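You operate a simulated robot arm through the tools that you are given. There is no shell and no other tool. Be economical: measure what you need, move in short steps, check, and stop when the job is done.

The job below is to be done with a simulated robot arm. You get a single attempt, and the scene is never put back.

## Task
Put the black rubber block on the top of the wide steel bench away on the shelf of the long green bench. Then fetch the yellow sponge and set it on the top of the wide steel bench. Then pull the door open. The order counts. Set down upright: black rubber block, yellow sponge.

The check looks at the end state, three seconds after you hand in, the way a careful person would. Anything else that was tipped, shoved, dropped, spilled or broken makes it a failure.

## Robot
A 6-joint arm with a fingered hand on a trunk, on a base that drives. Base frame: it is fixed to the floor where the robot stands at the start and does not move with it; the origin is under the middle of the robot, x ahead of it, y to its left, z up. Readings come in cm, rad, newtons and seconds.
With the tool pointing down near the work surface it reaches from about 32 to 74 cm from the robot's upright axis, wherever it stands. Its first joint turns from -2.897 to 2.897 rad. Places, roughly: black rubber block (6x6x8 cm) [50, -20, 90]; door [110, 230, 100]; shelf of the long green bench [-220, 240, 20]; top of the wide steel bench [80, 70, 80]. Payload 4 kg.
Tool frame: the origin (TCP) lies between the finger pads and is the grasp point; the fingertips stand 2.6 cm ahead of it; z points along the fingers, y is the line along which they close. Largest opening 14.8 cm; the body of the gripper starts 7.3 cm behind the TCP. The gripper is a hand of 3 fingers: y runs from the thumb to the fingers, the wrist lies at [0, 0, -23.9] in the tool frame, and closing takes about 1.5 s.
Orientation is told as [roll, pitch, yaw] about the base's x, y, z axes, in that order, counted from this pose: with the fingers straight down and closing along the base's y, the tool's x points along the base's -x, its y along +y and its z along -z.

## Interface
- The arm moves only by the tool play_rows. Its argument "steps" is a list of rows, each a list of 3 entries, a list of its own where there are three numbers: the shift along the tool's x, y, z in units of 25 mm (1.0 is 25 mm), then the turn, a rotation vector about the tool's x, y, z in units of 4 degrees (1.0 is 4 degrees), then the gripper command, from -1 (fully open) to 1 (shut), values between in proportion. In form: [[[tx, ty, tz], [wx, wy, wz], claw], ...]. A call has 1 to 10 rows; each row shifts and turns the commanded pose from where the row before left it, along the tool's axes as they then stand. A call with a number of a shift or a turn outside -1 to 1 is refused whole. A row lasts 0.2 s, in which the tool goes at most 5 cm and 0.15 rad; a call with a longer step from one row to the next is refused whole, and so is a gripper value outside its range. Where a pose cannot be reached the arm comes as near as it can. A force on the tool above 40 N (or 10 N above the force at the start of the call, whichever is more), or a blocked arm, ends the call early, and 0.2 s more pass. The fingers move at their own pace (about 15.3 cm/s each) and stop on an object; they squeeze with about 31 N. The grip force told is the motor's: it shows also when the fingers shut on nothing. Time passes only in rows, and 0.2 s behind the last, so rows that do not move let the fingers close. The reply holds the time, the measured pose of the TCP, the force on the tool along the base axes, the opening and the grip force, in the units named above and with some noise, with the torque about the TCP (base axes, N m) and any sound that the robot's microphone picked up.
- Cameras (640 x 400 px; columns grow to the right, rows downward): "scene" is now at [-1.77, 8.74, 145.54]; the picture's right is [-0.86, -0.50, 0.00], its down [-0.31, 0.53, -0.79] and it looks along [0.40, -0.68, -0.61] (base axes); focal length 287 px, centre (320, 200). "wrist" rides on the gripper at [6.7, -3.9, -9] in the tool frame; the picture's right is [0.50, 0.87, 0.00], its down [-0.66, 0.38, -0.65] and it looks along [-0.57, 0.33, 0.76] (tool axes); focal length 222 px, centre (320, 200). There is no depth. A picture from a camera that has moved, and an enlarged one, comes with that camera's place and axes in the base frame and with its lens.
- grab_frame(camera): a new picture of that camera. No time passes.
- raise_lower(by): slides the trunk up (or, below 0, down) by that many cm; the arm and the scene camera ride with it, the base frame stays. It gives what a move gives, with no picture.
- roll_base(legs): drives the robot by 1 to 6 legs, each [ahead, left, turn to the left] in cm, cm and rad, along the robot's own axes; the way and the turn of a leg run together, so that a leg with both is an arc; at most 150 cm and 3.142 rad a leg. The arm and the cameras ride along, it lands a little off, and it stops where it bumps. It gives what a move gives.
- preshape(shape): the hand has 3 fingers and takes this shape, open, in about a second: jaw (thumb against the fingers, like two jaws); tri (thumb and two fingers); tip (a fingertip pinch); poke (one finger out to press); point (the index stretched); flat (the hand flat); cup (the hand cupped); fist (a fist). The gripper value then closes the fingers along that shape, each until it touches; the sizes above hold for jaw. It gives what a move gives, with no picture.
- aim_head(pan, tilt): turns the head with the scene camera to pan (to the left, within 2.705 rad either way) and tilt (down, from -0.506 to 1.204), counted from straight ahead of the robot. It gives what a move gives.
- zoom(camera, box): a new picture of the part [left, top, right, bottom] of that camera's present view, enlarged. No time passes.
- sign_off(): hands the job in; it is judged then, once.

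Work in short steps. Places have to be worked out from the pictures, the camera data and where the tool is seen: move nearer, look again, correct. Check each grasp and each placing, and mend what went wrong. You have 165 turns and 108 pictures in all, those below and enlarged ones among them. Open the gripper and draw the arm clear of the work before you hand the job in, unless the task says otherwise; then end with one line.

The tools are called after "Request:" as name(argument=value, ...) on one line, values as JSON. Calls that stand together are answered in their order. play_rows: Moves the arm, as the interface text tells. Its arguments: {"type":"object","properties":{"steps":{"type":"array"}},"required":["steps"]} The other tools are called the same way: raise_lower (by) slides the trunk up or down; preshape (shape) gives the hand a shape; roll_base (legs) drives the base; aim_head (pan, tilt) turns the head that bears the scene camera; grab_frame (camera) takes a picture; zoom (camera, box) takes an enlarged picture of a part of a camera's view; sign_off () hands the job in.

At the start:

```text
clock: 0.0
tcp_pos: [25.89, -41.65, 111.34]
ee_rot: [0.001, -0.001, 0.003]
force: [0.1, -1.2, -1.2]
moment: [-0.04, -0.01, 0.01]
width: 14.79
grasp_force: 0.1
shape: jaw
trunk travel left (down, up): [-40.0, 19.0]
robot x, y, heading: [-0.01, 0.19, 0.0]
head pan, tilt: [-1.044, 0.658]
```

scene: 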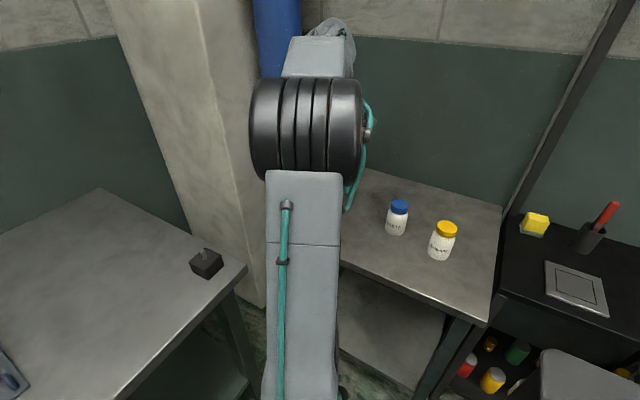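
wrist: 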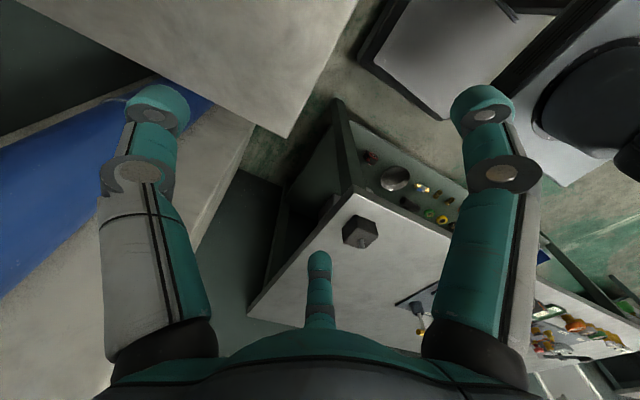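

The block is on the near corner of the bench ahead, and a yellow thing (the sponge?) sits on a black desk to the right rear. I look around with the head before moving.

Request:
zoom(camera="scene", box=[480, 180, 640, 280])

Request:
aim_head(pan=0.3, tilt=0.5)

Request:
grab_frame(camera="scene")

Request:
aim_head(pan=1.4, tilt=0.4)

Request:
grab_frame(camera="scene")

Request:
aim_head(pan=2.5, tilt=0.4)

Request:
grab_frame(camera="scene")

Request:
aim_head(pan=-2.4, tilt=0.5)

Request:
grab_frame(camera="scene")

```text
4.00 times, centred on (560, 230) of scene
camera zoom: at [-1.77, 8.74, 145.54], right [-0.86, -0.5, 0.0], down [-0.31, 0.53, -0.79], along [0.4, -0.68, -0.61], focal length 1149 px, centre (-640, 80)
```

zoom: 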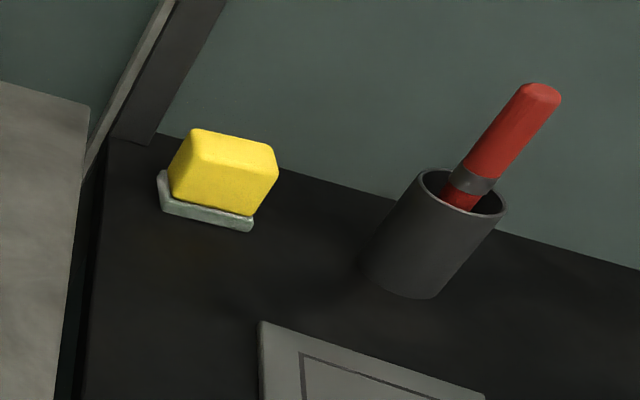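

```text
clock: 1.5
tcp_pos: [25.91, -41.67, 111.25]
ee_rot: [0.002, -0.003, 0.003]
force: [0.2, 0.6, 0.5]
moment: [0.05, 0.03, -0.02]
width: 14.78
grasp_force: 0.0
shape: jaw
trunk travel left (down, up): [-40.0, 19.0]
robot x, y, heading: [-0.11, 0.3, 0.001]
head pan, tilt: [0.3, 0.499]
```

```text
104 pictures are left
camera scene: at [2.56, 18.9, 146.95], right [0.29, -0.96, 0.0], down [-0.46, -0.14, -0.88], along [0.84, 0.26, -0.48], focal length 287 px, centre (320, 200)
```

scene: 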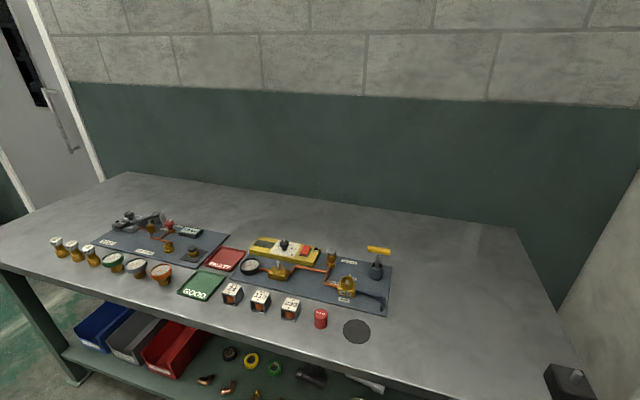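

```text
clock: 2.8
tcp_pos: [25.89, -41.66, 111.24]
ee_rot: [0.001, -0.002, 0.004]
force: [0.5, -0.4, -0.3]
moment: [0.0, -0.02, 0.02]
width: 14.81
grasp_force: 0.0
shape: jaw
trunk travel left (down, up): [-40.0, 19.0]
robot x, y, heading: [-0.14, -0.32, 0.004]
head pan, tilt: [1.4, 0.4]
```

```text
103 pictures are left
camera scene: at [-4.55, 25.35, 147.86], right [0.99, -0.17, 0.0], down [-0.07, -0.38, -0.92], along [0.16, 0.91, -0.39], focal length 287 px, centre (320, 200)
```

scene: 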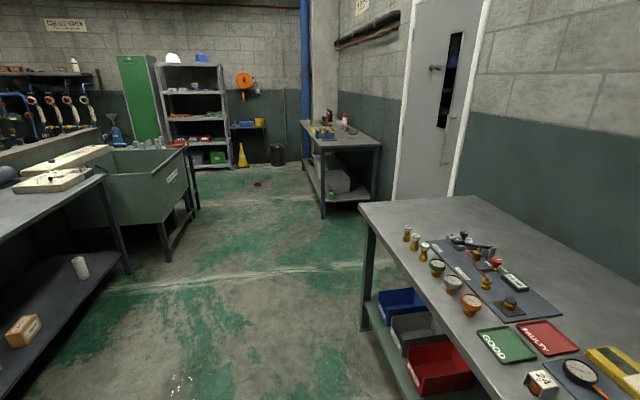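

```text
clock: 4.2
tcp_pos: [25.85, -41.74, 111.28]
ee_rot: [0.001, 0.001, 0.003]
force: [0.0, -0.3, 1.1]
moment: [0.03, -0.03, -0.01]
width: 14.8
grasp_force: 0.0
shape: jaw
trunk travel left (down, up): [-40.0, 19.0]
robot x, y, heading: [-0.17, 0.06, -0.001]
head pan, tilt: [2.499, 0.4]
```

```text
102 pictures are left
camera scene: at [-13.55, 21.77, 147.86], right [0.6, 0.8, 0.0], down [0.31, -0.23, -0.92], along [-0.74, 0.55, -0.39], focal length 287 px, centre (320, 200)
```

scene: 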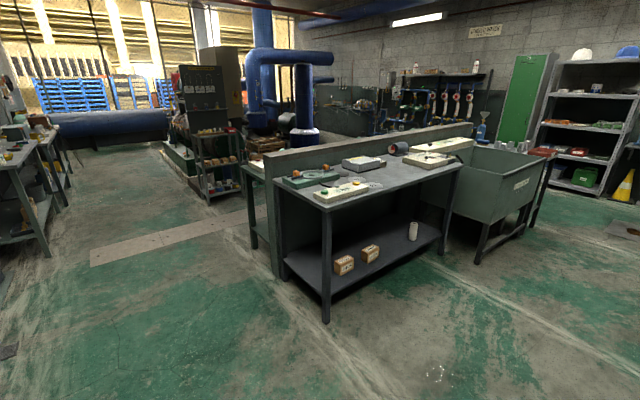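

```text
clock: 8.0
tcp_pos: [25.93, -41.62, 111.31]
ee_rot: [0.002, -0.002, 0.003]
force: [0.0, 0.3, 0.9]
moment: [-0.01, 0.01, -0.03]
width: 14.79
grasp_force: 0.1
shape: jaw
trunk travel left (down, up): [-40.0, 19.0]
robot x, y, heading: [-0.08, -0.37, -0.004]
head pan, tilt: [-2.4, 0.499]
```

```text
101 pictures are left
camera scene: at [-12.84, 10.07, 146.95], right [-0.68, 0.74, 0.0], down [0.35, 0.32, -0.88], along [-0.65, -0.59, -0.48], focal length 287 px, centre (320, 200)
```

scene: 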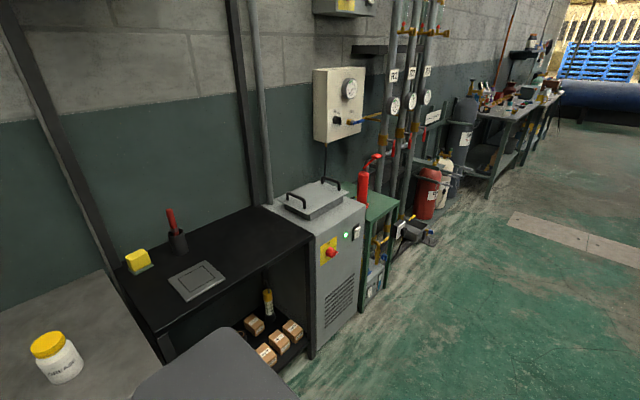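

The sponge is on a dish on the black desk. The wide steel bench is ahead. The shelf point seems to lie behind a partition at (-200, y). I first bring the hand above the block at about (50,-19).

Request:
play_rows(steps=[[[-0.95, 0.88, 0], [0, 0, 0], -1], [[-0.95, 0.88, 0], [0, 0, 0], -1], [[-0.95, 0.88, 0], [0, 0, 0], -1], [[-0.95, 0.88, 0], [0, 0, 0], -1], [[-0.95, 0.88, 0], [0, 0, 0], -1], [[-0.95, 0.88, 0], [0, 0, 0], -1], [[-0.95, 0.88, 0], [0, 0, 0], -1], [[-0.95, 0.88, 0], [0, 0, 0], -1], [[-0.95, 0.88, 0], [0, 0, 0], -1], [[-0.95, 0.88, 0], [0, 0, 0], -1]])

Request:
aim_head(pan=-0.5, tilt=0.8)

Request:
grab_frame(camera="wrist")

Request:
grab_frame(camera="scene")

```text
clock: 10.2
tcp_pos: [47.39, -26.82, 121.81]
ee_rot: [0.005, 0.0, 0.003]
force: [-0.8, -1.1, -0.3]
moment: [0.01, -0.02, 0.01]
width: 14.79
grasp_force: 0.0
shape: jaw
out of reach, approached as far as the arm can: row 1, 2, 3, 4, 5, 6, 7, 8, 9
trunk travel left (down, up): [-40.0, 19.0]
robot x, y, heading: [-0.01, 0.03, -0.003]
head pan, tilt: [-2.4, 0.499]
```

```text
clock: 12.1
tcp_pos: [47.16, -26.86, 121.77]
ee_rot: [0.004, 0.002, 0.003]
force: [0.0, 0.2, -0.3]
moment: [0.01, 0.0, -0.01]
width: 14.79
grasp_force: 0.1
shape: jaw
trunk travel left (down, up): [-40.0, 19.0]
robot x, y, heading: [0.1, 0.17, -0.003]
head pan, tilt: [-0.499, 0.799]
```

```text
100 pictures are left
camera wrist: at [40.45, -30.79, 130.81], right [-0.5, 0.86, 0.0], down [0.65, 0.38, 0.65], along [0.56, 0.33, -0.76], focal length 222 px, centre (320, 200)
```

wrist: 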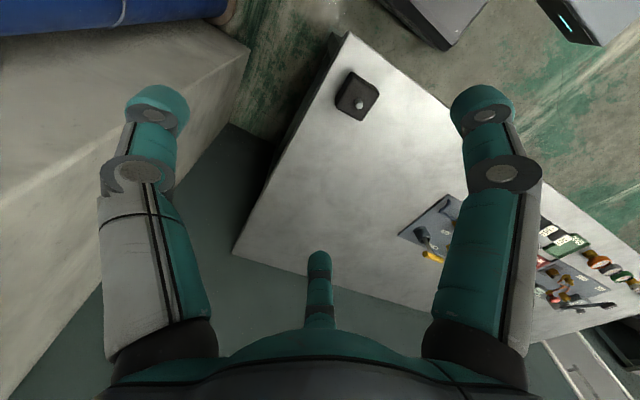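

```text
99 pictures are left
camera scene: at [0.95, 12.35, 144.35], right [-0.48, -0.88, 0.0], down [-0.63, 0.34, -0.7], along [0.61, -0.33, -0.72], focal length 287 px, centre (320, 200)
```

scene: 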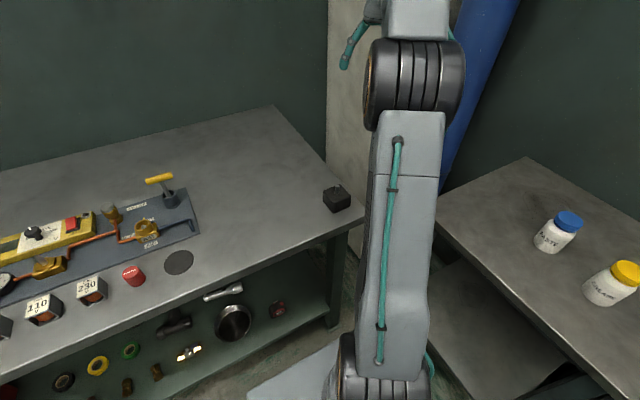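

The block is about (48,-18.7). I zoom for its yaw.

Request:
zoom(camera="wrist", box=[310, 50, 410, 140])

Request:
zoom(camera="scene", box=[290, 160, 390, 230])

```text
4.44 times, centred on (360, 95) of wrist
camera zoom: at [40.45, -30.79, 130.81], right [-0.5, 0.86, 0.0], down [0.65, 0.38, 0.65], along [0.56, 0.33, -0.76], focal length 987 px, centre (142, 667)
```

zoom: 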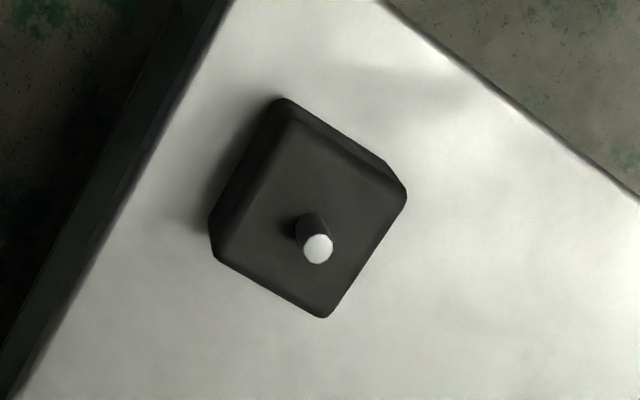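

```text
5.71 times, centred on (340, 195) of scene
camera zoom: at [0.95, 12.35, 144.35], right [-0.48, -0.88, 0.0], down [-0.63, 0.34, -0.7], along [0.61, -0.33, -0.72], focal length 1641 px, centre (206, 229)
```

zoom: 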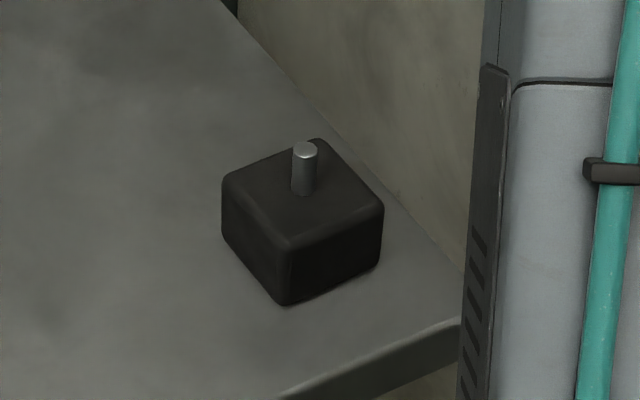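

The block is square to the base axes, at about (48.3,-18.2), body top near z 85 with a pin on it. I go down above it and look again.

Request:
play_rows(steps=[[[-0.05, 0.34, 1], [0, 0, 0], -1], [[-0.05, 0.34, 1], [0, 0, 0], -1], [[-0.05, 0.34, 1], [0, 0, 0], -1], [[-0.05, 0.34, 1], [0, 0, 0], -1], [[-0.05, 0.34, 1], [0, 0, 0], -1], [[-0.05, 0.34, 1], [0, 0, 0], -1], [[-0.05, 0.34, 1], [0, 0, 0], -1], [[-0.05, 0.34, 1], [0, 0, 0], -1], [[-0.05, 0.34, 1], [0, 0, 0], -1], [[-0.05, 0.34, 0.6], [0, 0, 0], -1]])

Request:
grab_frame(camera="wrist")

Request:
grab_frame(camera="scene")

```text
clock: 14.3
tcp_pos: [58.85, -26.53, 111.92]
ee_rot: [0.002, 0.0, 0.004]
force: [0.2, -0.1, 0.2]
moment: [-0.02, -0.01, 0.05]
width: 14.81
grasp_force: 0.2
shape: jaw
out of reach, approached as far as the arm can: row 1, 2, 3, 4, 5, 6, 7, 8, 9, 10
trunk travel left (down, up): [-40.0, 19.0]
robot x, y, heading: [-0.01, 0.02, -0.002]
head pan, tilt: [-0.499, 0.799]
```

```text
96 pictures are left
camera wrist: at [52.0, -30.44, 121.0], right [-0.5, 0.86, 0.0], down [0.65, 0.38, 0.65], along [0.56, 0.33, -0.76], focal length 222 px, centre (320, 200)
```

wrist: 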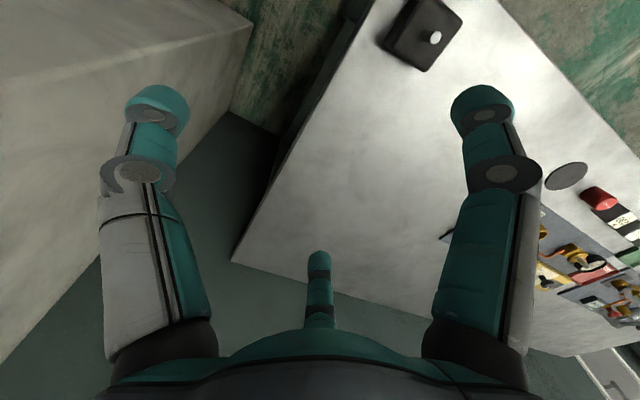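

```text
95 pictures are left
camera scene: at [0.93, 12.36, 144.36], right [-0.48, -0.88, 0.0], down [-0.63, 0.34, -0.7], along [0.61, -0.33, -0.72], focal length 287 px, centre (320, 200)
```

scene: 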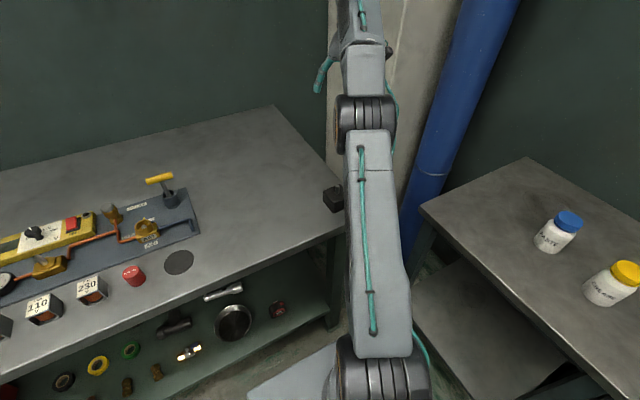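

The arm stuck at y≈-26.6, probably a wrist-turn limit. I try turning the tool with the arm's azimuth while shifting.

Request:
play_rows(steps=[[[0, 0, 0], [0, 0, -1], -1], [[0, 0, 0], [0, 0, -1], -1], [[0, 0, 0], [0, 0, -1], -1], [[0, 0, 0], [0, 0, -1], -1], [[0, 0, 0], [0, 0, -1], -1], [[0.3, 0.3, 0.5], [0, 0, 0], -1], [[0.3, 0.3, 0.5], [0, 0, 0], -1], [[0.3, 0.3, 0.5], [0, 0, 0], -1]])

```text
clock: 16.1
tcp_pos: [58.77, -26.47, 112.05]
ee_rot: [0.002, 0.001, 0.351]
force: [0.7, 0.3, -0.4]
moment: [0.0, -0.02, -0.01]
width: 14.79
grasp_force: 0.1
shape: jaw
out of reach, approached as far as the arm can: row 6, 7, 8
trunk travel left (down, up): [-40.0, 19.0]
robot x, y, heading: [-0.1, 0.02, 0.003]
head pan, tilt: [-0.499, 0.799]
```

Yaw isn't the limit. I test pure downward motion.

Request:
play_rows(steps=[[[0, 0, 0.6], [0, 0, 0], -1], [[0, 0, 0.6], [0, 0, 0], -1], [[0, 0, 0.6], [0, 0, 0], -1]])

Request:
play_rows(steps=[[[0, 0.5, 0], [0, 0, 0], -1], [[0, 0.5, 0], [0, 0, 0], -1]])

Request:
play_rows(steps=[[[0.5, 0, 0], [0, 0, 0], -1], [[0.5, 0, 0], [0, 0, 0], -1]])

```text
clock: 16.9
tcp_pos: [59.05, -26.59, 111.51]
ee_rot: [0.002, 0.001, 0.354]
force: [0.7, -0.1, -0.1]
moment: [0.0, -0.02, -0.02]
width: 14.81
grasp_force: 0.1
shape: jaw
out of reach, approached as far as the arm can: row 1, 2, 3
trunk travel left (down, up): [-40.0, 19.0]
robot x, y, heading: [-0.09, -0.03, 0.002]
head pan, tilt: [-0.499, 0.799]
```

```text
clock: 17.5
tcp_pos: [58.82, -24.49, 111.96]
ee_rot: [0.003, 0.0, 0.353]
force: [-0.6, 0.7, 0.0]
moment: [-0.01, 0.01, 0.0]
width: 14.79
grasp_force: 0.1
shape: jaw
out of reach, approached as far as the arm can: row 1, 2
trunk travel left (down, up): [-40.0, 19.0]
robot x, y, heading: [-0.34, 0.09, -0.002]
head pan, tilt: [-0.499, 0.799]
```

```text
clock: 18.1
tcp_pos: [56.91, -25.94, 112.5]
ee_rot: [0.003, 0.002, 0.353]
force: [-0.1, -0.6, 0.0]
moment: [0.01, 0.01, 0.01]
width: 14.77
grasp_force: 0.0
shape: jaw
out of reach, approached as far as the arm can: row 1, 2
trunk travel left (down, up): [-40.0, 19.0]
robot x, y, heading: [-0.08, -0.02, 0.001]
head pan, tilt: [-0.499, 0.799]
```

The arm seems at its low limit at this trunk height, so I lower the trunk; first 10 cm, hand still well above the block's pin.

Request:
raise_lower(by=-10)

Request:
play_rows(steps=[[[0, 0, -1], [0, 0, 1], -1], [[0, 0, -1], [0, 0, 1], -1], [[0, 0, -1], [0, 0, 1], -1], [[0, 0, -1], [0, 0, 1], -1], [[0, 0, 0], [0, 0, 1], -1], [[0.3, 0.3, 0], [0, 0, 0], -1], [[0.3, 0.3, 0], [0, 0, 0], -1], [[0.3, 0.3, 0], [0, 0, 0], -1], [[0.3, 0.3, 0], [0, 0, 0], -1]])

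```text
clock: 19.4
tcp_pos: [56.88, -25.94, 102.7]
ee_rot: [0.006, 0.002, 0.355]
force: [-0.3, 0.1, -0.7]
moment: [-0.04, -0.02, 0.01]
width: 14.79
grasp_force: 0.2
shape: jaw
trunk travel left (down, up): [-30.0, 29.0]
robot x, y, heading: [0.1, 0.34, -0.006]
head pan, tilt: [-0.499, 0.799]
```

```text
clock: 21.4
tcp_pos: [55.62, -22.45, 107.59]
ee_rot: [0.005, 0.006, 0.006]
force: [-0.6, -0.2, 0.2]
moment: [-0.01, 0.01, 0.0]
width: 14.78
grasp_force: 0.0
shape: jaw
out of reach, approached as far as the arm can: row 2, 3, 4, 6, 7, 8, 9
trunk travel left (down, up): [-30.0, 29.0]
robot x, y, heading: [0.41, -0.16, 0.005]
head pan, tilt: [-0.499, 0.799]
```

Reach seems odd in both directions; I probe a down move and a radial-in move separately from this pose.

Request:
play_rows(steps=[[[0, 0, 0.5], [0, 0, 0], -1], [[0, 0, 0.5], [0, 0, 0], -1]])

Request:
play_rows(steps=[[[0.7, 0.3, 0], [0, 0, 0], -1], [[0.7, 0.3, 0], [0, 0, 0], -1]])

Request:
play_rows(steps=[[[0.5, -0.7, 0], [0, 0, 0], -1], [[0.5, -0.7, 0], [0, 0, 0], -1]])

```text
clock: 22.0
tcp_pos: [57.02, -22.86, 106.18]
ee_rot: [0.004, 0.004, 0.006]
force: [0.1, -0.4, -0.1]
moment: [0.0, 0.01, 0.0]
width: 14.84
grasp_force: 0.0
shape: jaw
out of reach, approached as far as the arm can: row 1, 2
trunk travel left (down, up): [-30.0, 29.0]
robot x, y, heading: [-0.06, -0.2, 0.001]
head pan, tilt: [-0.499, 0.799]
```

```text
clock: 22.6
tcp_pos: [55.28, -22.26, 108.19]
ee_rot: [0.006, 0.005, 0.007]
force: [0.1, 1.3, 0.4]
moment: [-0.02, 0.01, 0.03]
width: 14.8
grasp_force: 0.0
shape: jaw
out of reach, approached as far as the arm can: row 1, 2
trunk travel left (down, up): [-30.0, 29.0]
robot x, y, heading: [0.28, 0.41, 0.001]
head pan, tilt: [-0.499, 0.799]
```

```text
clock: 23.2
tcp_pos: [52.91, -26.15, 108.32]
ee_rot: [0.005, 0.005, 0.006]
force: [-0.4, 0.4, 0.2]
moment: [-0.04, -0.01, -0.01]
width: 14.77
grasp_force: 0.1
shape: jaw
trunk travel left (down, up): [-30.0, 29.0]
robot x, y, heading: [0.46, -0.02, 0.001]
head pan, tilt: [-0.499, 0.799]
```

The sideways -y move was free. I continue that way and probe down again from there.

Request:
play_rows(steps=[[[0.5, -0.7, 0], [0, 0, 0], -1], [[0.5, -0.7, 0], [0, 0, 0], -1], [[0.5, -0.7, 0], [0, 0, 0], -1], [[0.5, -0.7, 0], [0, 0, 0], -1]])

Request:
play_rows(steps=[[[0, 0, 0.8], [0, 0, 0], -1], [[0, 0, 0.8], [0, 0, 0], -1]])

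Request:
grab_frame(camera="scene")

```text
clock: 24.2
tcp_pos: [47.76, -32.7, 107.95]
ee_rot: [0.004, 0.001, 0.005]
force: [-0.2, 0.7, -0.8]
moment: [0.02, -0.02, -0.01]
width: 14.77
grasp_force: 0.1
shape: jaw
trunk travel left (down, up): [-30.0, 29.0]
robot x, y, heading: [-0.21, -0.36, -0.002]
head pan, tilt: [-0.499, 0.799]
```

```text
clock: 24.8
tcp_pos: [49.08, -34.29, 106.02]
ee_rot: [0.007, 0.005, 0.005]
force: [-0.1, 0.4, 1.0]
moment: [-0.01, -0.01, -0.05]
width: 14.79
grasp_force: 0.0
shape: jaw
out of reach, approached as far as the arm can: row 1, 2
trunk travel left (down, up): [-30.0, 29.0]
robot x, y, heading: [-0.09, -0.13, 0.003]
head pan, tilt: [-0.499, 0.799]
```

```text
94 pictures are left
camera scene: at [0.95, 12.37, 134.35], right [-0.48, -0.88, 0.0], down [-0.63, 0.34, -0.7], along [0.61, -0.33, -0.72], focal length 287 px, centre (320, 200)
```

scene: 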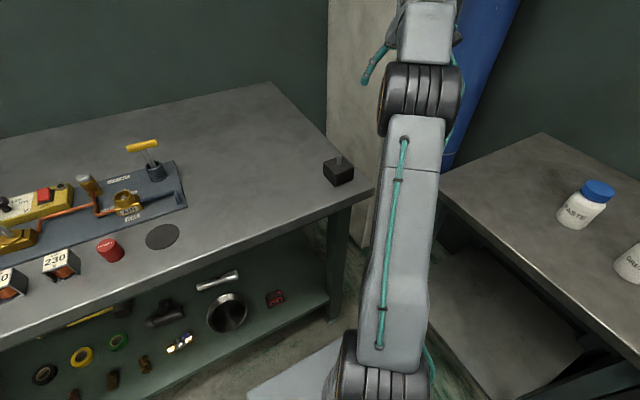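

The readings fit a fully stretched arm (slides along a sphere of ~78 cm about the shoulder), so the solver sits in a singularity. I try tilting the tool outward to make the elbow bend.

Request:
play_rows(steps=[[[0, 0, 0], [0.57, -0.82, 0], -1], [[0, 0, 0], [0.57, -0.82, 0], -1], [[0, 0, 0], [0.57, -0.82, 0], -1], [[0, 0, 0], [0.57, -0.82, 0], -1], [[0, 0, 0], [0.57, -0.82, 0], -1], [[0, 0, 0], [0.57, -0.82, 0], -1]])

Request:
aim_head(pan=-0.6, tilt=0.3)

Request:
grab_frame(camera="scene")

```text
clock: 26.2
tcp_pos: [51.86, -36.68, 109.31]
ee_rot: [-0.117, -0.167, 0.013]
force: [0.1, -0.5, 0.2]
moment: [0.05, -0.03, 0.01]
width: 14.78
grasp_force: 0.0
shape: jaw
out of reach, approached as far as the arm can: row 1, 2, 3, 4, 5, 6
trunk travel left (down, up): [-30.0, 29.0]
robot x, y, heading: [-0.09, -0.0, 0.004]
head pan, tilt: [-0.499, 0.799]
```

```text
clock: 27.2
tcp_pos: [51.79, -36.65, 109.52]
ee_rot: [-0.114, -0.165, 0.013]
force: [0.3, 0.3, 0.2]
moment: [0.0, 0.04, 0.02]
width: 14.78
grasp_force: 0.1
shape: jaw
trunk travel left (down, up): [-30.0, 29.0]
robot x, y, heading: [0.12, -0.61, -0.001]
head pan, tilt: [-0.6, 0.3]
```

```text
93 pictures are left
camera scene: at [1.58, 10.94, 138.78], right [-0.56, -0.83, 0.0], down [-0.24, 0.17, -0.95], along [0.79, -0.54, -0.3], focal length 287 px, centre (320, 200)
```

scene: 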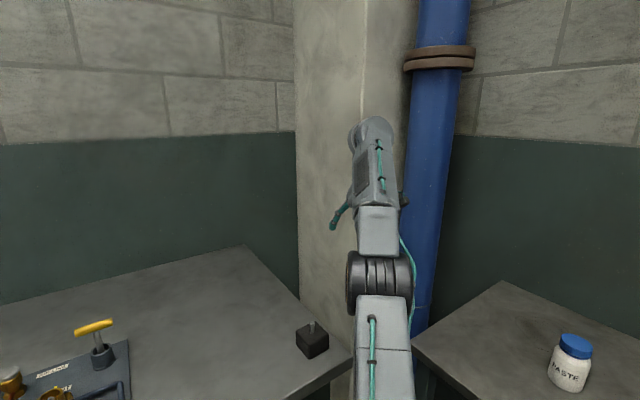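

The elbow really is straight, likely driven there while avoiding the head. I go back toward the start azimuth with the tool vertical to recover a bent elbow.

Request:
play_rows(steps=[[[0.6, -0.2, 0], [-0.57, 0.82, 0], -1], [[0.6, -0.2, 0], [-0.57, 0.82, 0], -1], [[0.6, -0.2, 0], [-0.57, 0.82, 0], -1], [[1, -0.2, 0], [0, 0, 0], -1], [[1, -0.2, 0], [0, 0, 0], -1], [[1, -0.1, 0], [0, 0, 0], -1], [[1, 0, 0], [0, 0, 0], -1], [[1, 0, 0], [0, 0, 0], -1]])

Request:
play_rows(steps=[[[0.6, 0, 0], [0, 0, 0], -1], [[0.6, 0.6, 0], [0, 0, 0], -1], [[0.6, 0.6, 0], [0, 0, 0], -1], [[0.6, 0.6, 0], [0, 0, 0], -1], [[0.5, 0.6, 0], [0, 0, 0], -1]])

```text
clock: 29.0
tcp_pos: [40.53, -40.93, 111.3]
ee_rot: [-0.091, -0.144, 0.01]
force: [-0.3, -0.4, -0.3]
moment: [-0.01, 0.04, 0.0]
width: 14.8
grasp_force: 0.0
shape: jaw
out of reach, approached as far as the arm can: row 1, 2, 3, 4, 5, 6, 7, 8
trunk travel left (down, up): [-30.0, 29.0]
robot x, y, heading: [-0.02, -0.1, 0.001]
head pan, tilt: [-0.6, 0.3]
```

```text
clock: 30.2
tcp_pos: [32.79, -37.44, 112.96]
ee_rot: [-0.091, -0.144, 0.012]
force: [0.8, -0.1, -0.7]
moment: [0.05, 0.0, -0.02]
width: 14.8
grasp_force: 0.0
shape: jaw
out of reach, approached as far as the arm can: row 2, 3, 4, 5
trunk travel left (down, up): [-30.0, 29.0]
robot x, y, heading: [0.16, -0.13, -0.001]
head pan, tilt: [-0.6, 0.3]
```

Now r≈50 with the tool still tilted. I restore the vertical tilt alone, then test a downward move.

Request:
play_rows(steps=[[[0, 0, 0], [-0.54, 0.84, 0], -1], [[0, 0, 0], [-0.54, 0.84, 0], -1], [[0, 0, 0], [-0.22, 0.34, 0], -1]])

Request:
play_rows(steps=[[[0.5, -0.5, 0], [0, 0, 0], -1], [[0.5, -0.5, 0], [0, 0, 0], -1], [[0.5, -0.5, 0], [0, 0, 0], -1]])

Request:
play_rows(steps=[[[0, 0, 0.8], [0, 0, 0], -1], [[0, 0, 0.8], [0, 0, 0], -1], [[0, 0, 0.8], [0, 0, 0], -1]])

```text
clock: 31.0
tcp_pos: [32.77, -37.59, 113.17]
ee_rot: [-0.005, -0.007, 0.002]
force: [0.0, -0.6, 0.5]
moment: [-0.02, 0.02, -0.01]
width: 14.76
grasp_force: 0.0
shape: jaw
trunk travel left (down, up): [-30.0, 29.0]
robot x, y, heading: [-0.49, 0.18, -0.003]
head pan, tilt: [-0.6, 0.3]
```

```text
clock: 31.8
tcp_pos: [29.1, -41.28, 112.98]
ee_rot: [-0.004, -0.008, 0.002]
force: [-0.8, 0.2, 0.0]
moment: [0.01, -0.02, 0.0]
width: 14.78
grasp_force: 0.1
shape: jaw
trunk travel left (down, up): [-30.0, 29.0]
robot x, y, heading: [0.07, 0.09, 0.005]
head pan, tilt: [-0.6, 0.3]
```

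```text
clock: 32.6
tcp_pos: [29.17, -41.29, 106.83]
ee_rot: [-0.003, -0.007, -0.002]
force: [-0.3, -0.1, 0.2]
moment: [-0.01, 0.02, -0.01]
width: 14.77
grasp_force: 0.1
shape: jaw
trunk travel left (down, up): [-30.0, 29.0]
robot x, y, heading: [0.05, -0.2, 0.002]
head pan, tilt: [-0.6, 0.3]
```

Unstuck. I continue down, then test a sideways move toward the block.

Request:
play_rows(steps=[[[0, 0, 1], [0, 0, 0], -1], [[0, 0, 1], [0, 0, 0], -1], [[0, 0, 1], [0, 0, 0], -1]])

Request:
play_rows(steps=[[[-0.5, 0.5, 0], [0, 0, 0], -1], [[-0.5, 0.5, 0], [0, 0, 0], -1], [[-0.5, 0.5, 0], [0, 0, 0], -1]])

```text
clock: 33.4
tcp_pos: [27.92, -42.99, 101.29]
ee_rot: [0.002, -0.007, 0.006]
force: [0.2, -0.3, -0.6]
moment: [-0.04, 0.01, 0.0]
width: 14.8
grasp_force: 0.0
shape: jaw
out of reach, approached as far as the arm can: row 2, 3
trunk travel left (down, up): [-30.0, 29.0]
robot x, y, heading: [0.13, 0.05, 0.005]
head pan, tilt: [-0.6, 0.3]
```

```text
clock: 34.2
tcp_pos: [30.37, -41.45, 104.11]
ee_rot: [0.001, -0.005, 0.006]
force: [-0.3, 0.3, 0.5]
moment: [-0.02, -0.01, 0.02]
width: 14.79
grasp_force: 0.1
shape: jaw
out of reach, approached as far as the arm can: row 1, 2, 3
trunk travel left (down, up): [-30.0, 29.0]
robot x, y, heading: [-0.03, -0.03, -0.001]
head pan, tilt: [-0.6, 0.3]
```

Boundary again at the start pose. I test whether a yaw turn frees the sideways move here.

Request:
play_rows(steps=[[[0, 0, 0], [0, 0, -1], -1], [[0, 0, 0], [0, 0, -1], -1], [[0, 0, 0], [0, 0, -1], -1], [[0, 0, 0], [0, 0, -1], -1], [[0, 0, 0], [0, 0, -1], -1], [[0, 0, 0], [0, 0, -1], -1], [[0, 0, 0], [0, 0, -1], -1], [[-0.2, 0.6, 0], [0, 0, 0], -1], [[-0.2, 0.6, 0], [0, 0, 0], -1], [[-0.2, 0.6, 0], [0, 0, 0], -1]])

Request:
play_rows(steps=[[[0, 0, 0.8], [0, 0, 0], -1], [[0, 0, 0.8], [0, 0, 0], -1], [[0, 0, 0.8], [0, 0, 0], -1]])

```text
clock: 36.4
tcp_pos: [29.66, -36.56, 104.04]
ee_rot: [-0.007, -0.002, 0.491]
force: [-0.2, 0.0, 0.1]
moment: [0.01, -0.01, -0.01]
width: 14.79
grasp_force: 0.2
shape: jaw
trunk travel left (down, up): [-30.0, 29.0]
robot x, y, heading: [-0.05, -0.18, 0.002]
head pan, tilt: [-0.6, 0.3]
```

```text
clock: 37.2
tcp_pos: [29.68, -36.7, 98.21]
ee_rot: [-0.006, -0.005, 0.49]
force: [-0.3, -0.6, 0.0]
moment: [0.0, -0.02, 0.0]
width: 14.81
grasp_force: 0.0
shape: jaw
trunk travel left (down, up): [-30.0, 29.0]
robot x, y, heading: [0.29, -0.05, 0.0]
head pan, tilt: [-0.6, 0.3]
```

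Yaw was the constraint: tool yaw must lead the arm azimuth by over ~57°. I turn to yaw 90° (fingers closing along x), which suits the square block, and then move over it.

Request:
play_rows(steps=[[[0, 0, 0], [0, 0, -1], -1], [[0, 0, 0], [0, 0, -1], -1], [[0, 0, 0], [0, 0, -1], -1], [[0, 0, 0], [0, 0, -1], -1], [[0, 0, 0], [0, 0, -1], -1], [[0, 0, 0], [0, 0, -1], -1], [[0, 0, 0], [0, 0, -1], -1], [[0, 0, 0], [0, 0, -1], -1], [[0, 0, 0], [0, 0, -1], -1], [[0, 0, 0], [0, 0, -1], -1]])

Request:
play_rows(steps=[[[0, 0, 0], [0, 0, -1], -1], [[0, 0, 0], [0, 0, -1], -1], [[0, 0, 0], [0, 0, -1], -1], [[0, 0, 0], [0, 0, -1], -1], [[0, 0, 0], [0, 0, -1], -1], [[0, 0, 0], [0, 0, -0.5], -1]])

```text
clock: 39.4
tcp_pos: [29.75, -36.69, 97.95]
ee_rot: [-0.008, 0.002, 1.19]
force: [-0.3, -0.4, 0.0]
moment: [0.01, 0.0, 0.02]
width: 14.8
grasp_force: 0.0
shape: jaw
trunk travel left (down, up): [-30.0, 29.0]
robot x, y, heading: [0.27, 0.1, -0.001]
head pan, tilt: [-0.6, 0.3]
```

```text
clock: 40.8
tcp_pos: [29.63, -36.78, 97.91]
ee_rot: [-0.006, 0.002, 1.574]
force: [0.2, -0.2, 0.7]
moment: [0.01, 0.0, 0.04]
width: 14.79
grasp_force: 0.1
shape: jaw
trunk travel left (down, up): [-30.0, 29.0]
robot x, y, heading: [-0.14, 0.4, -0.003]
head pan, tilt: [-0.6, 0.3]
```

All free now. Moving over the block at (48.2,-18.3), tips at z≈95, above the pin.

Request:
play_rows(steps=[[[-0.92, -0.92, 0], [0, 0, 0], -1], [[-0.92, -0.92, 0], [0, 0, 0], -1], [[-0.92, -0.92, 0], [0, 0, 0], -1], [[-0.92, -0.92, 0], [0, 0, 0], -1], [[-0.92, -0.92, 0], [0, 0, 0], -1], [[-0.92, -0.92, 0], [0, 0, 0], -1], [[-0.92, -0.92, 0], [0, 0, 0], -1], [[-0.92, -0.92, 0], [0, 0, 0], -1]])

Request:
grab_frame(camera="wrist")

```text
clock: 42.6
tcp_pos: [47.96, -18.29, 97.93]
ee_rot: [-0.005, 0.005, 1.571]
force: [0.3, -1.4, 0.5]
moment: [0.0, 0.03, 0.0]
width: 14.78
grasp_force: 0.1
shape: jaw
trunk travel left (down, up): [-30.0, 29.0]
robot x, y, heading: [0.1, -0.15, 0.001]
head pan, tilt: [-0.6, 0.3]
```

```text
92 pictures are left
camera wrist: at [51.7, -24.95, 107.11], right [-0.87, -0.5, 0.0], down [-0.38, 0.66, 0.65], along [-0.32, 0.56, -0.76], focal length 222 px, centre (320, 200)
```

wrist: 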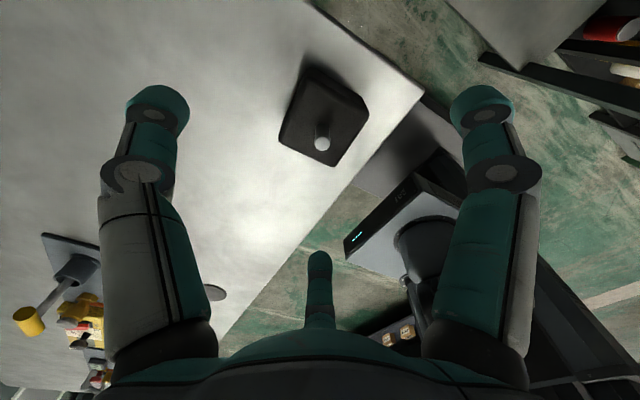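

The block is centred under the hand (≈(47.8,-18.5)). I descend to TCP z≈86 watching forces.

Request:
play_rows(steps=[[[0, 0, 0.8], [0, 0, 0], -1], [[0, 0, 0.8], [0, 0, 0], -1], [[0, 0, 0.8], [0, 0, 0], -1], [[0, 0, 0.8], [0, 0, 0], -1], [[0, 0, 0.8], [0, 0, 0], -1], [[0, 0, 0.7], [0, 0, 0], -1]])

Request:
grab_frame(camera="wrist")

```text
clock: 44.0
tcp_pos: [48.35, -18.63, 87.23]
ee_rot: [-0.021, 0.011, 1.57]
force: [0.4, -2.1, 17.3]
moment: [1.05, 0.4, 0.11]
width: 14.79
grasp_force: 0.1
shape: jaw
trunk travel left (down, up): [-30.0, 29.0]
robot x, y, heading: [-0.0, 0.06, -0.0]
head pan, tilt: [-0.6, 0.3]
stopped in row 6: the force on the tool passed its limit at 49 N (the readings are from after the stop); the commanded pose is now the measured one
```

```text
91 pictures are left
camera wrist: at [51.99, -25.17, 96.46], right [-0.87, -0.5, -0.01], down [-0.39, 0.66, 0.64], along [-0.31, 0.56, -0.77], focal length 222 px, centre (320, 200)
```

wrist: 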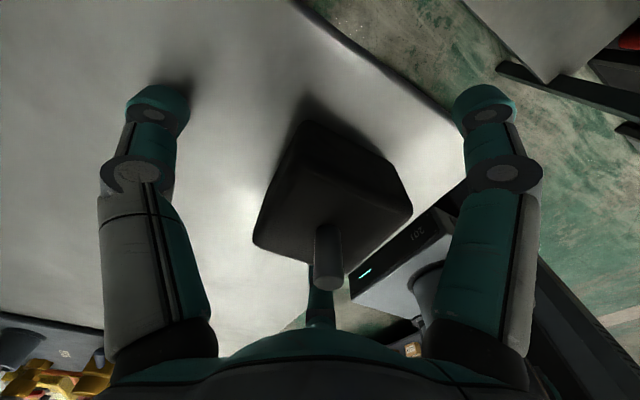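

The three fingertips touched the bench (so the top is at z≈84.5 and the pin tops at ≈92). I lift 0.7 cm, level, half-close and look at how fingers meet the block.

Request:
play_rows(steps=[[[0, 0, -0.3], [0.15, -0.3, 0], -1], [[0, 0, 0], [0, 0, 0], -0.3], [[0, 0, 0], [0, 0, 0], -0.3], [[0, 0, 0], [0, 0, 0], -0.3]])

Request:
grab_frame(camera="wrist")

```text
clock: 45.0
tcp_pos: [48.34, -18.57, 87.77]
ee_rot: [-0.029, -0.012, 1.572]
force: [-1.6, -2.3, 4.7]
moment: [-0.3, 0.22, 0.06]
width: 9.8
grasp_force: 0.1
shape: jaw
trunk travel left (down, up): [-30.0, 29.0]
robot x, y, heading: [-0.17, 0.37, 0.0]
head pan, tilt: [-0.6, 0.3]
```

```text
90 pictures are left
camera wrist: at [51.88, -25.3, 96.85], right [-0.87, -0.5, -0.03], down [-0.4, 0.65, 0.65], along [-0.31, 0.57, -0.76], focal length 222 px, centre (320, 200)
```

wrist: 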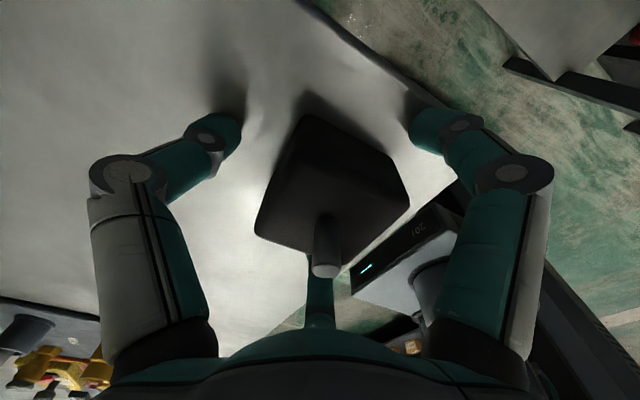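

I level correctly (angle order sorted out), lift half a centimetre more, and close further.

Request:
play_rows(steps=[[[0, 0, -0.25], [-0.41, 0.17, 0], -0.3], [[0, 0, 0], [0, 0, 0], -0.1], [[0, 0, 0], [0, 0, 0], -0.1]])

Request:
zoom(camera="wrist", box=[160, 80, 480, 330])

```text
clock: 45.8
tcp_pos: [48.19, -18.57, 88.37]
ee_rot: [0.0, 0.001, 1.57]
force: [-0.9, 1.1, 0.8]
moment: [0.0, 0.01, -0.01]
width: 8.21
grasp_force: 0.1
shape: jaw
trunk travel left (down, up): [-30.0, 29.0]
robot x, y, heading: [0.17, -0.49, 0.001]
head pan, tilt: [-0.6, 0.3]
```

```text
1.60 times, centred on (320, 205) of wrist
camera zoom: at [52.16, -25.16, 97.44], right [-0.87, -0.5, 0.0], down [-0.38, 0.66, 0.65], along [-0.33, 0.57, -0.76], focal length 355 px, centre (320, 192)
```

zoom: 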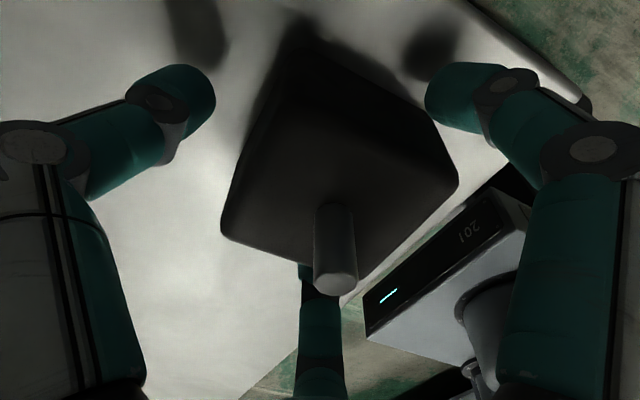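

The fingers close radially, three ways around the block; symmetric about the thumb axis. I close fully and check the grip.

Request:
play_rows(steps=[[[0, 0, 0], [0, 0, 0], 0.3], [[0, 0, 0], [0, 0, 0], 0.6], [[0, 0, 0], [0, 0, 0], 1], [[0, 0, 0], [0, 0, 0], 1], [[0, 0, 0], [0, 0, 0], 1], [[0, 0, 0], [0, 0, 0], 1]])

Request:
grab_frame(camera="wrist")

```text
clock: 47.2
tcp_pos: [48.38, -18.5, 88.36]
ee_rot: [0.0, -0.002, 1.57]
force: [0.2, 0.4, -0.4]
moment: [0.0, 0.0, -0.02]
width: 5.4
grasp_force: 31.1
shape: jaw
trunk travel left (down, up): [-30.0, 29.0]
robot x, y, heading: [-0.09, 0.21, -0.001]
head pan, tilt: [-0.6, 0.3]
```

```text
88 pictures are left
camera wrist: at [52.17, -25.17, 97.44], right [-0.87, -0.5, 0.0], down [-0.38, 0.66, 0.65], along [-0.33, 0.57, -0.76], focal length 222 px, centre (320, 200)
```

wrist: 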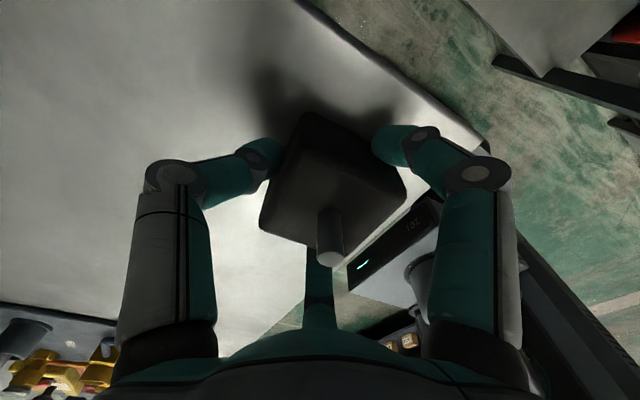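

Grip force 31 N at 5.4 cm. I lift and check.

Request:
play_rows(steps=[[[0, 0, -0.5], [0, 0, 0], 1], [[0, 0, -0.8], [0, 0, 0], 1], [[0, 0, -0.8], [0, 0, 0], 1], [[0, 0, -0.8], [0, 0, 0], 1], [[0, 0, -0.8], [0, 0, 0], 1], [[0, 0, -0.8], [0, 0, 0], 1]])

Request:
grab_frame(camera="wrist")

```text
clock: 48.6
tcp_pos: [48.37, -18.59, 99.66]
ee_rot: [0.0, -0.002, 1.571]
force: [-0.6, 0.5, -1.8]
moment: [-0.01, -0.01, -0.01]
width: 5.37
grasp_force: 31.6
shape: jaw
trunk travel left (down, up): [-30.0, 29.0]
robot x, y, heading: [0.2, -0.31, 0.001]
head pan, tilt: [-0.6, 0.3]
```

```text
87 pictures are left
camera wrist: at [52.23, -25.28, 108.76], right [-0.87, -0.5, 0.0], down [-0.38, 0.66, 0.65], along [-0.33, 0.57, -0.76], focal length 222 px, centre (320, 200)
```

wrist: 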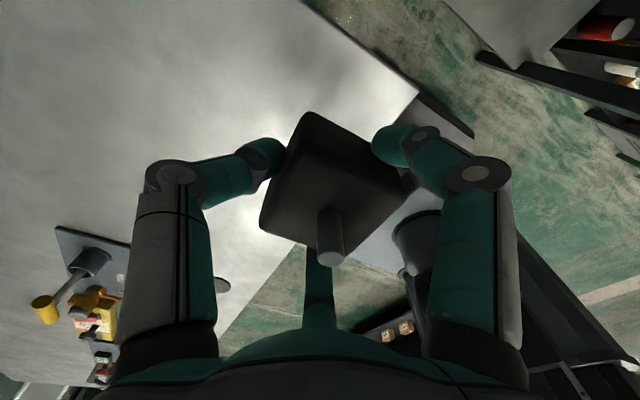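

The block is held level. I back away from the bench, then look toward the green bench area.

Request:
roll_base(legs=[[-50, 20, 0], [0, 0, 2.2]])

Request:
aim_head(pan=0.2, tilt=0.4)

Request:
grab_frame(camera="scene")

Request:
grab_frame(camera="wrist")

```text
clock: 56.9
tcp_pos: [-61.48, 71.22, 99.61]
ee_rot: [0.0, -0.002, -2.553]
force: [-0.1, 0.1, -2.3]
moment: [0.01, 0.0, 0.01]
width: 5.33
grasp_force: 30.4
shape: jaw
trunk travel left (down, up): [-30.0, 29.0]
robot x, y, heading: [-49.89, 20.34, 2.161]
head pan, tilt: [-0.6, 0.3]
```

```text
clock: 58.0
tcp_pos: [-61.5, 71.17, 99.58]
ee_rot: [0.0, 0.0, -2.553]
force: [0.6, 0.3, -2.8]
moment: [0.02, 0.04, -0.04]
width: 5.34
grasp_force: 30.7
shape: jaw
trunk travel left (down, up): [-30.0, 29.0]
robot x, y, heading: [-50.22, 20.58, 2.155]
head pan, tilt: [0.201, 0.4]
```

```text
86 pictures are left
camera scene: at [-66.78, 13.36, 137.86], right [0.71, 0.71, 0.0], down [0.28, -0.27, -0.92], along [-0.65, 0.65, -0.39], focal length 287 px, centre (320, 200)
```

scene: 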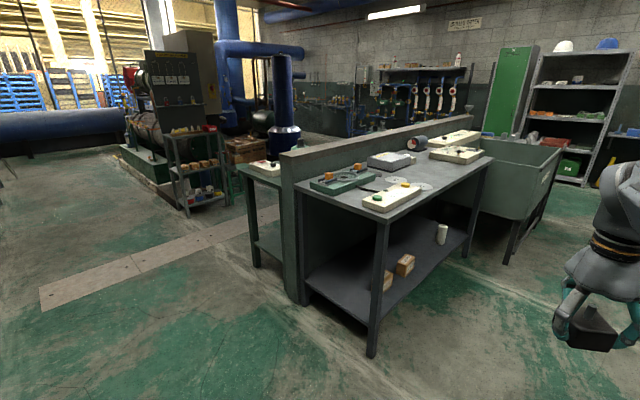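

```text
85 pictures are left
camera wrist: at [-58.0, 78.2, 108.73], right [0.9, -0.44, 0.0], down [-0.33, -0.68, 0.65], along [-0.29, -0.59, -0.76], focal length 222 px, centre (320, 200)
```

wrist: 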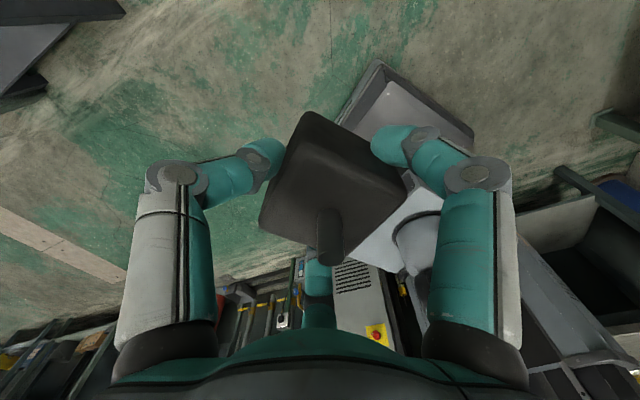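

Behind the partition is a second bench with greener legs and a shelf, matching (-220,240). I drive around the partition's end to the aisle at x≈-310.

Request:
roll_base(legs=[[0, 0, 0.98], [130, 0, 0], [120, -10, 0]])

Request:
aim_head(pan=-1.9, tilt=0.5)

Request:
grab_frame(camera="scene")

```text
clock: 72.6
tcp_pos: [-344.97, 56.26, 99.57]
ee_rot: [-0.001, -0.001, -1.595]
force: [-0.2, -1.0, -2.8]
moment: [-0.01, 0.01, 0.0]
width: 5.3
grasp_force: 31.0
shape: jaw
trunk travel left (down, up): [-30.0, 29.0]
robot x, y, heading: [-296.74, 36.26, 3.113]
head pan, tilt: [0.201, 0.4]
```

```text
clock: 74.6
tcp_pos: [-344.89, 56.12, 99.66]
ee_rot: [0.0, 0.0, -1.595]
force: [0.1, 0.2, -2.8]
moment: [0.02, -0.01, -0.02]
width: 5.3
grasp_force: 31.0
shape: jaw
trunk travel left (down, up): [-30.0, 29.0]
robot x, y, heading: [-297.21, 36.4, 3.114]
head pan, tilt: [-1.901, 0.499]
```

```text
84 pictures are left
camera scene: at [-288.46, 28.78, 136.95], right [0.94, -0.35, 0.0], down [-0.17, -0.45, -0.88], along [0.3, 0.82, -0.48], focal length 287 px, centre (320, 200)
```

scene: 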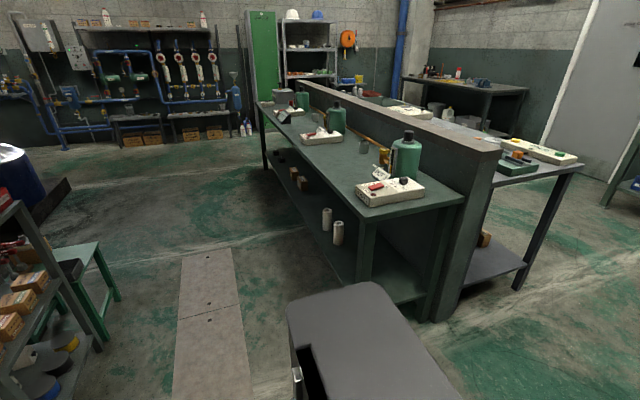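

The long green bench is confirmed: front edge x≈-240, y 109–342, its shelf with two rolls at y≈163,181 and boxes farther (y>250). Free shelf spot around y≈217. I turn to face it here in the open and draw the arm in.

Request:
roll_base(legs=[[0, 0, 3.14]])

Request:
play_rows(steps=[[[-0.8, 0.4, 0], [0, 0, 0], 1], [[-0.8, 0.4, 0], [0, 0, 0], 1], [[-0.8, 0.4, 0], [0, 0, 0], 1], [[-0.8, 0.4, 0], [0, 0, 0], 1], [[-0.8, 0.4, 0], [0, 0, 0], 1], [[-0.8, 0.4, 0], [0, 0, 0], 1], [[-0.8, 0.4, 0], [0, 0, 0], 1], [[-0.8, 0.4, 0], [0, 0, 0], 1], [[-0.8, 0.4, 0], [0, 0, 0], 1], [[-0.4, 0.2, 0], [0, 0, 0], 1]])

```text
clock: 82.2
tcp_pos: [-250.71, 13.33, 99.67]
ee_rot: [0.001, 0.0, 1.476]
force: [-0.8, -0.5, -2.1]
moment: [0.03, -0.01, 0.0]
width: 5.24
grasp_force: 30.7
shape: jaw
trunk travel left (down, up): [-30.0, 29.0]
robot x, y, heading: [-297.01, 36.27, -0.094]
head pan, tilt: [-1.901, 0.499]
```

```text
clock: 84.3
tcp_pos: [-258.34, 33.35, 99.72]
ee_rot: [0.0, 0.001, 1.478]
force: [-0.2, 0.2, -2.9]
moment: [0.0, -0.03, 0.04]
width: 5.27
grasp_force: 31.3
shape: jaw
trunk travel left (down, up): [-30.0, 29.0]
robot x, y, heading: [-296.76, 36.69, -0.095]
head pan, tilt: [-1.901, 0.499]
```

Now straighten heading and strafe along the bench to y≈215, keeping x≈-307.

Request:
roll_base(legs=[[0, 0, 0.093], [-10, 90, 0], [0, 88, 0]])

Request:
aim_head(pan=-0.1, tilt=0.9)

Request:
grab_frame(camera="scene")

Request:
grab_frame(camera="wrist")

```text
clock: 93.7
tcp_pos: [-267.73, 212.59, 99.52]
ee_rot: [0.0, 0.0, 1.581]
force: [-0.4, 0.2, -2.6]
moment: [-0.02, -0.01, -0.01]
width: 5.21
grasp_force: 31.8
shape: jaw
trunk travel left (down, up): [-30.0, 29.0]
robot x, y, heading: [-306.08, 211.95, 0.011]
head pan, tilt: [-1.901, 0.499]
```

```text
clock: 95.5
tcp_pos: [-267.64, 212.57, 99.68]
ee_rot: [0.001, 0.0, 1.58]
force: [-0.1, 0.0, -2.8]
moment: [-0.03, 0.0, -0.02]
width: 5.23
grasp_force: 30.9
shape: jaw
trunk travel left (down, up): [-30.0, 29.0]
robot x, y, heading: [-306.22, 211.46, 0.012]
head pan, tilt: [-0.099, 0.901]
```

```text
83 pictures are left
camera scene: at [-305.25, 227.07, 133.56], right [-0.09, -1.0, 0.0], down [-0.78, 0.07, -0.62], along [0.62, -0.06, -0.78], focal length 287 px, centre (320, 200)
```

scene: 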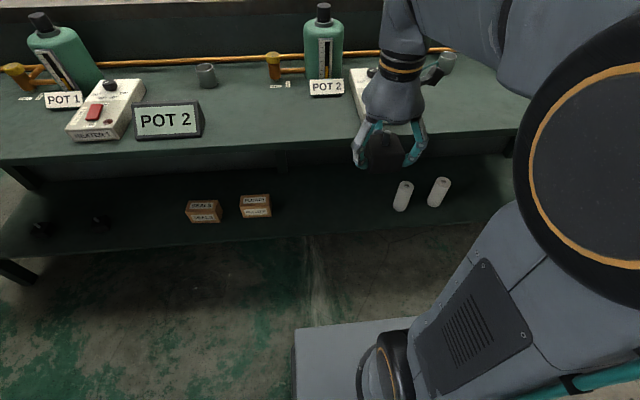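

```text
82 pictures are left
camera wrist: at [-263.77, 205.83, 108.68], right [-0.86, -0.51, 0.0], down [-0.38, 0.65, 0.65], along [-0.33, 0.56, -0.76], focal length 222 px, centre (320, 200)
```

wrist: 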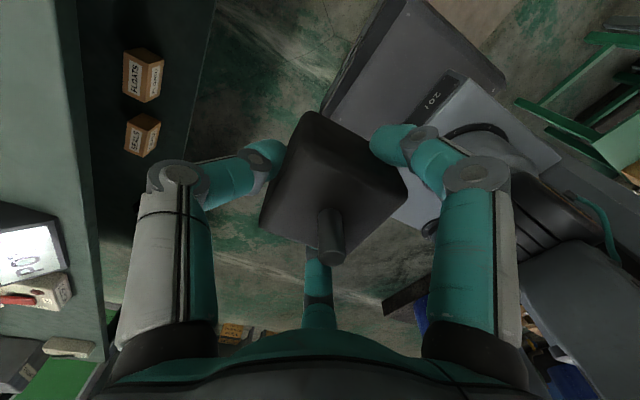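

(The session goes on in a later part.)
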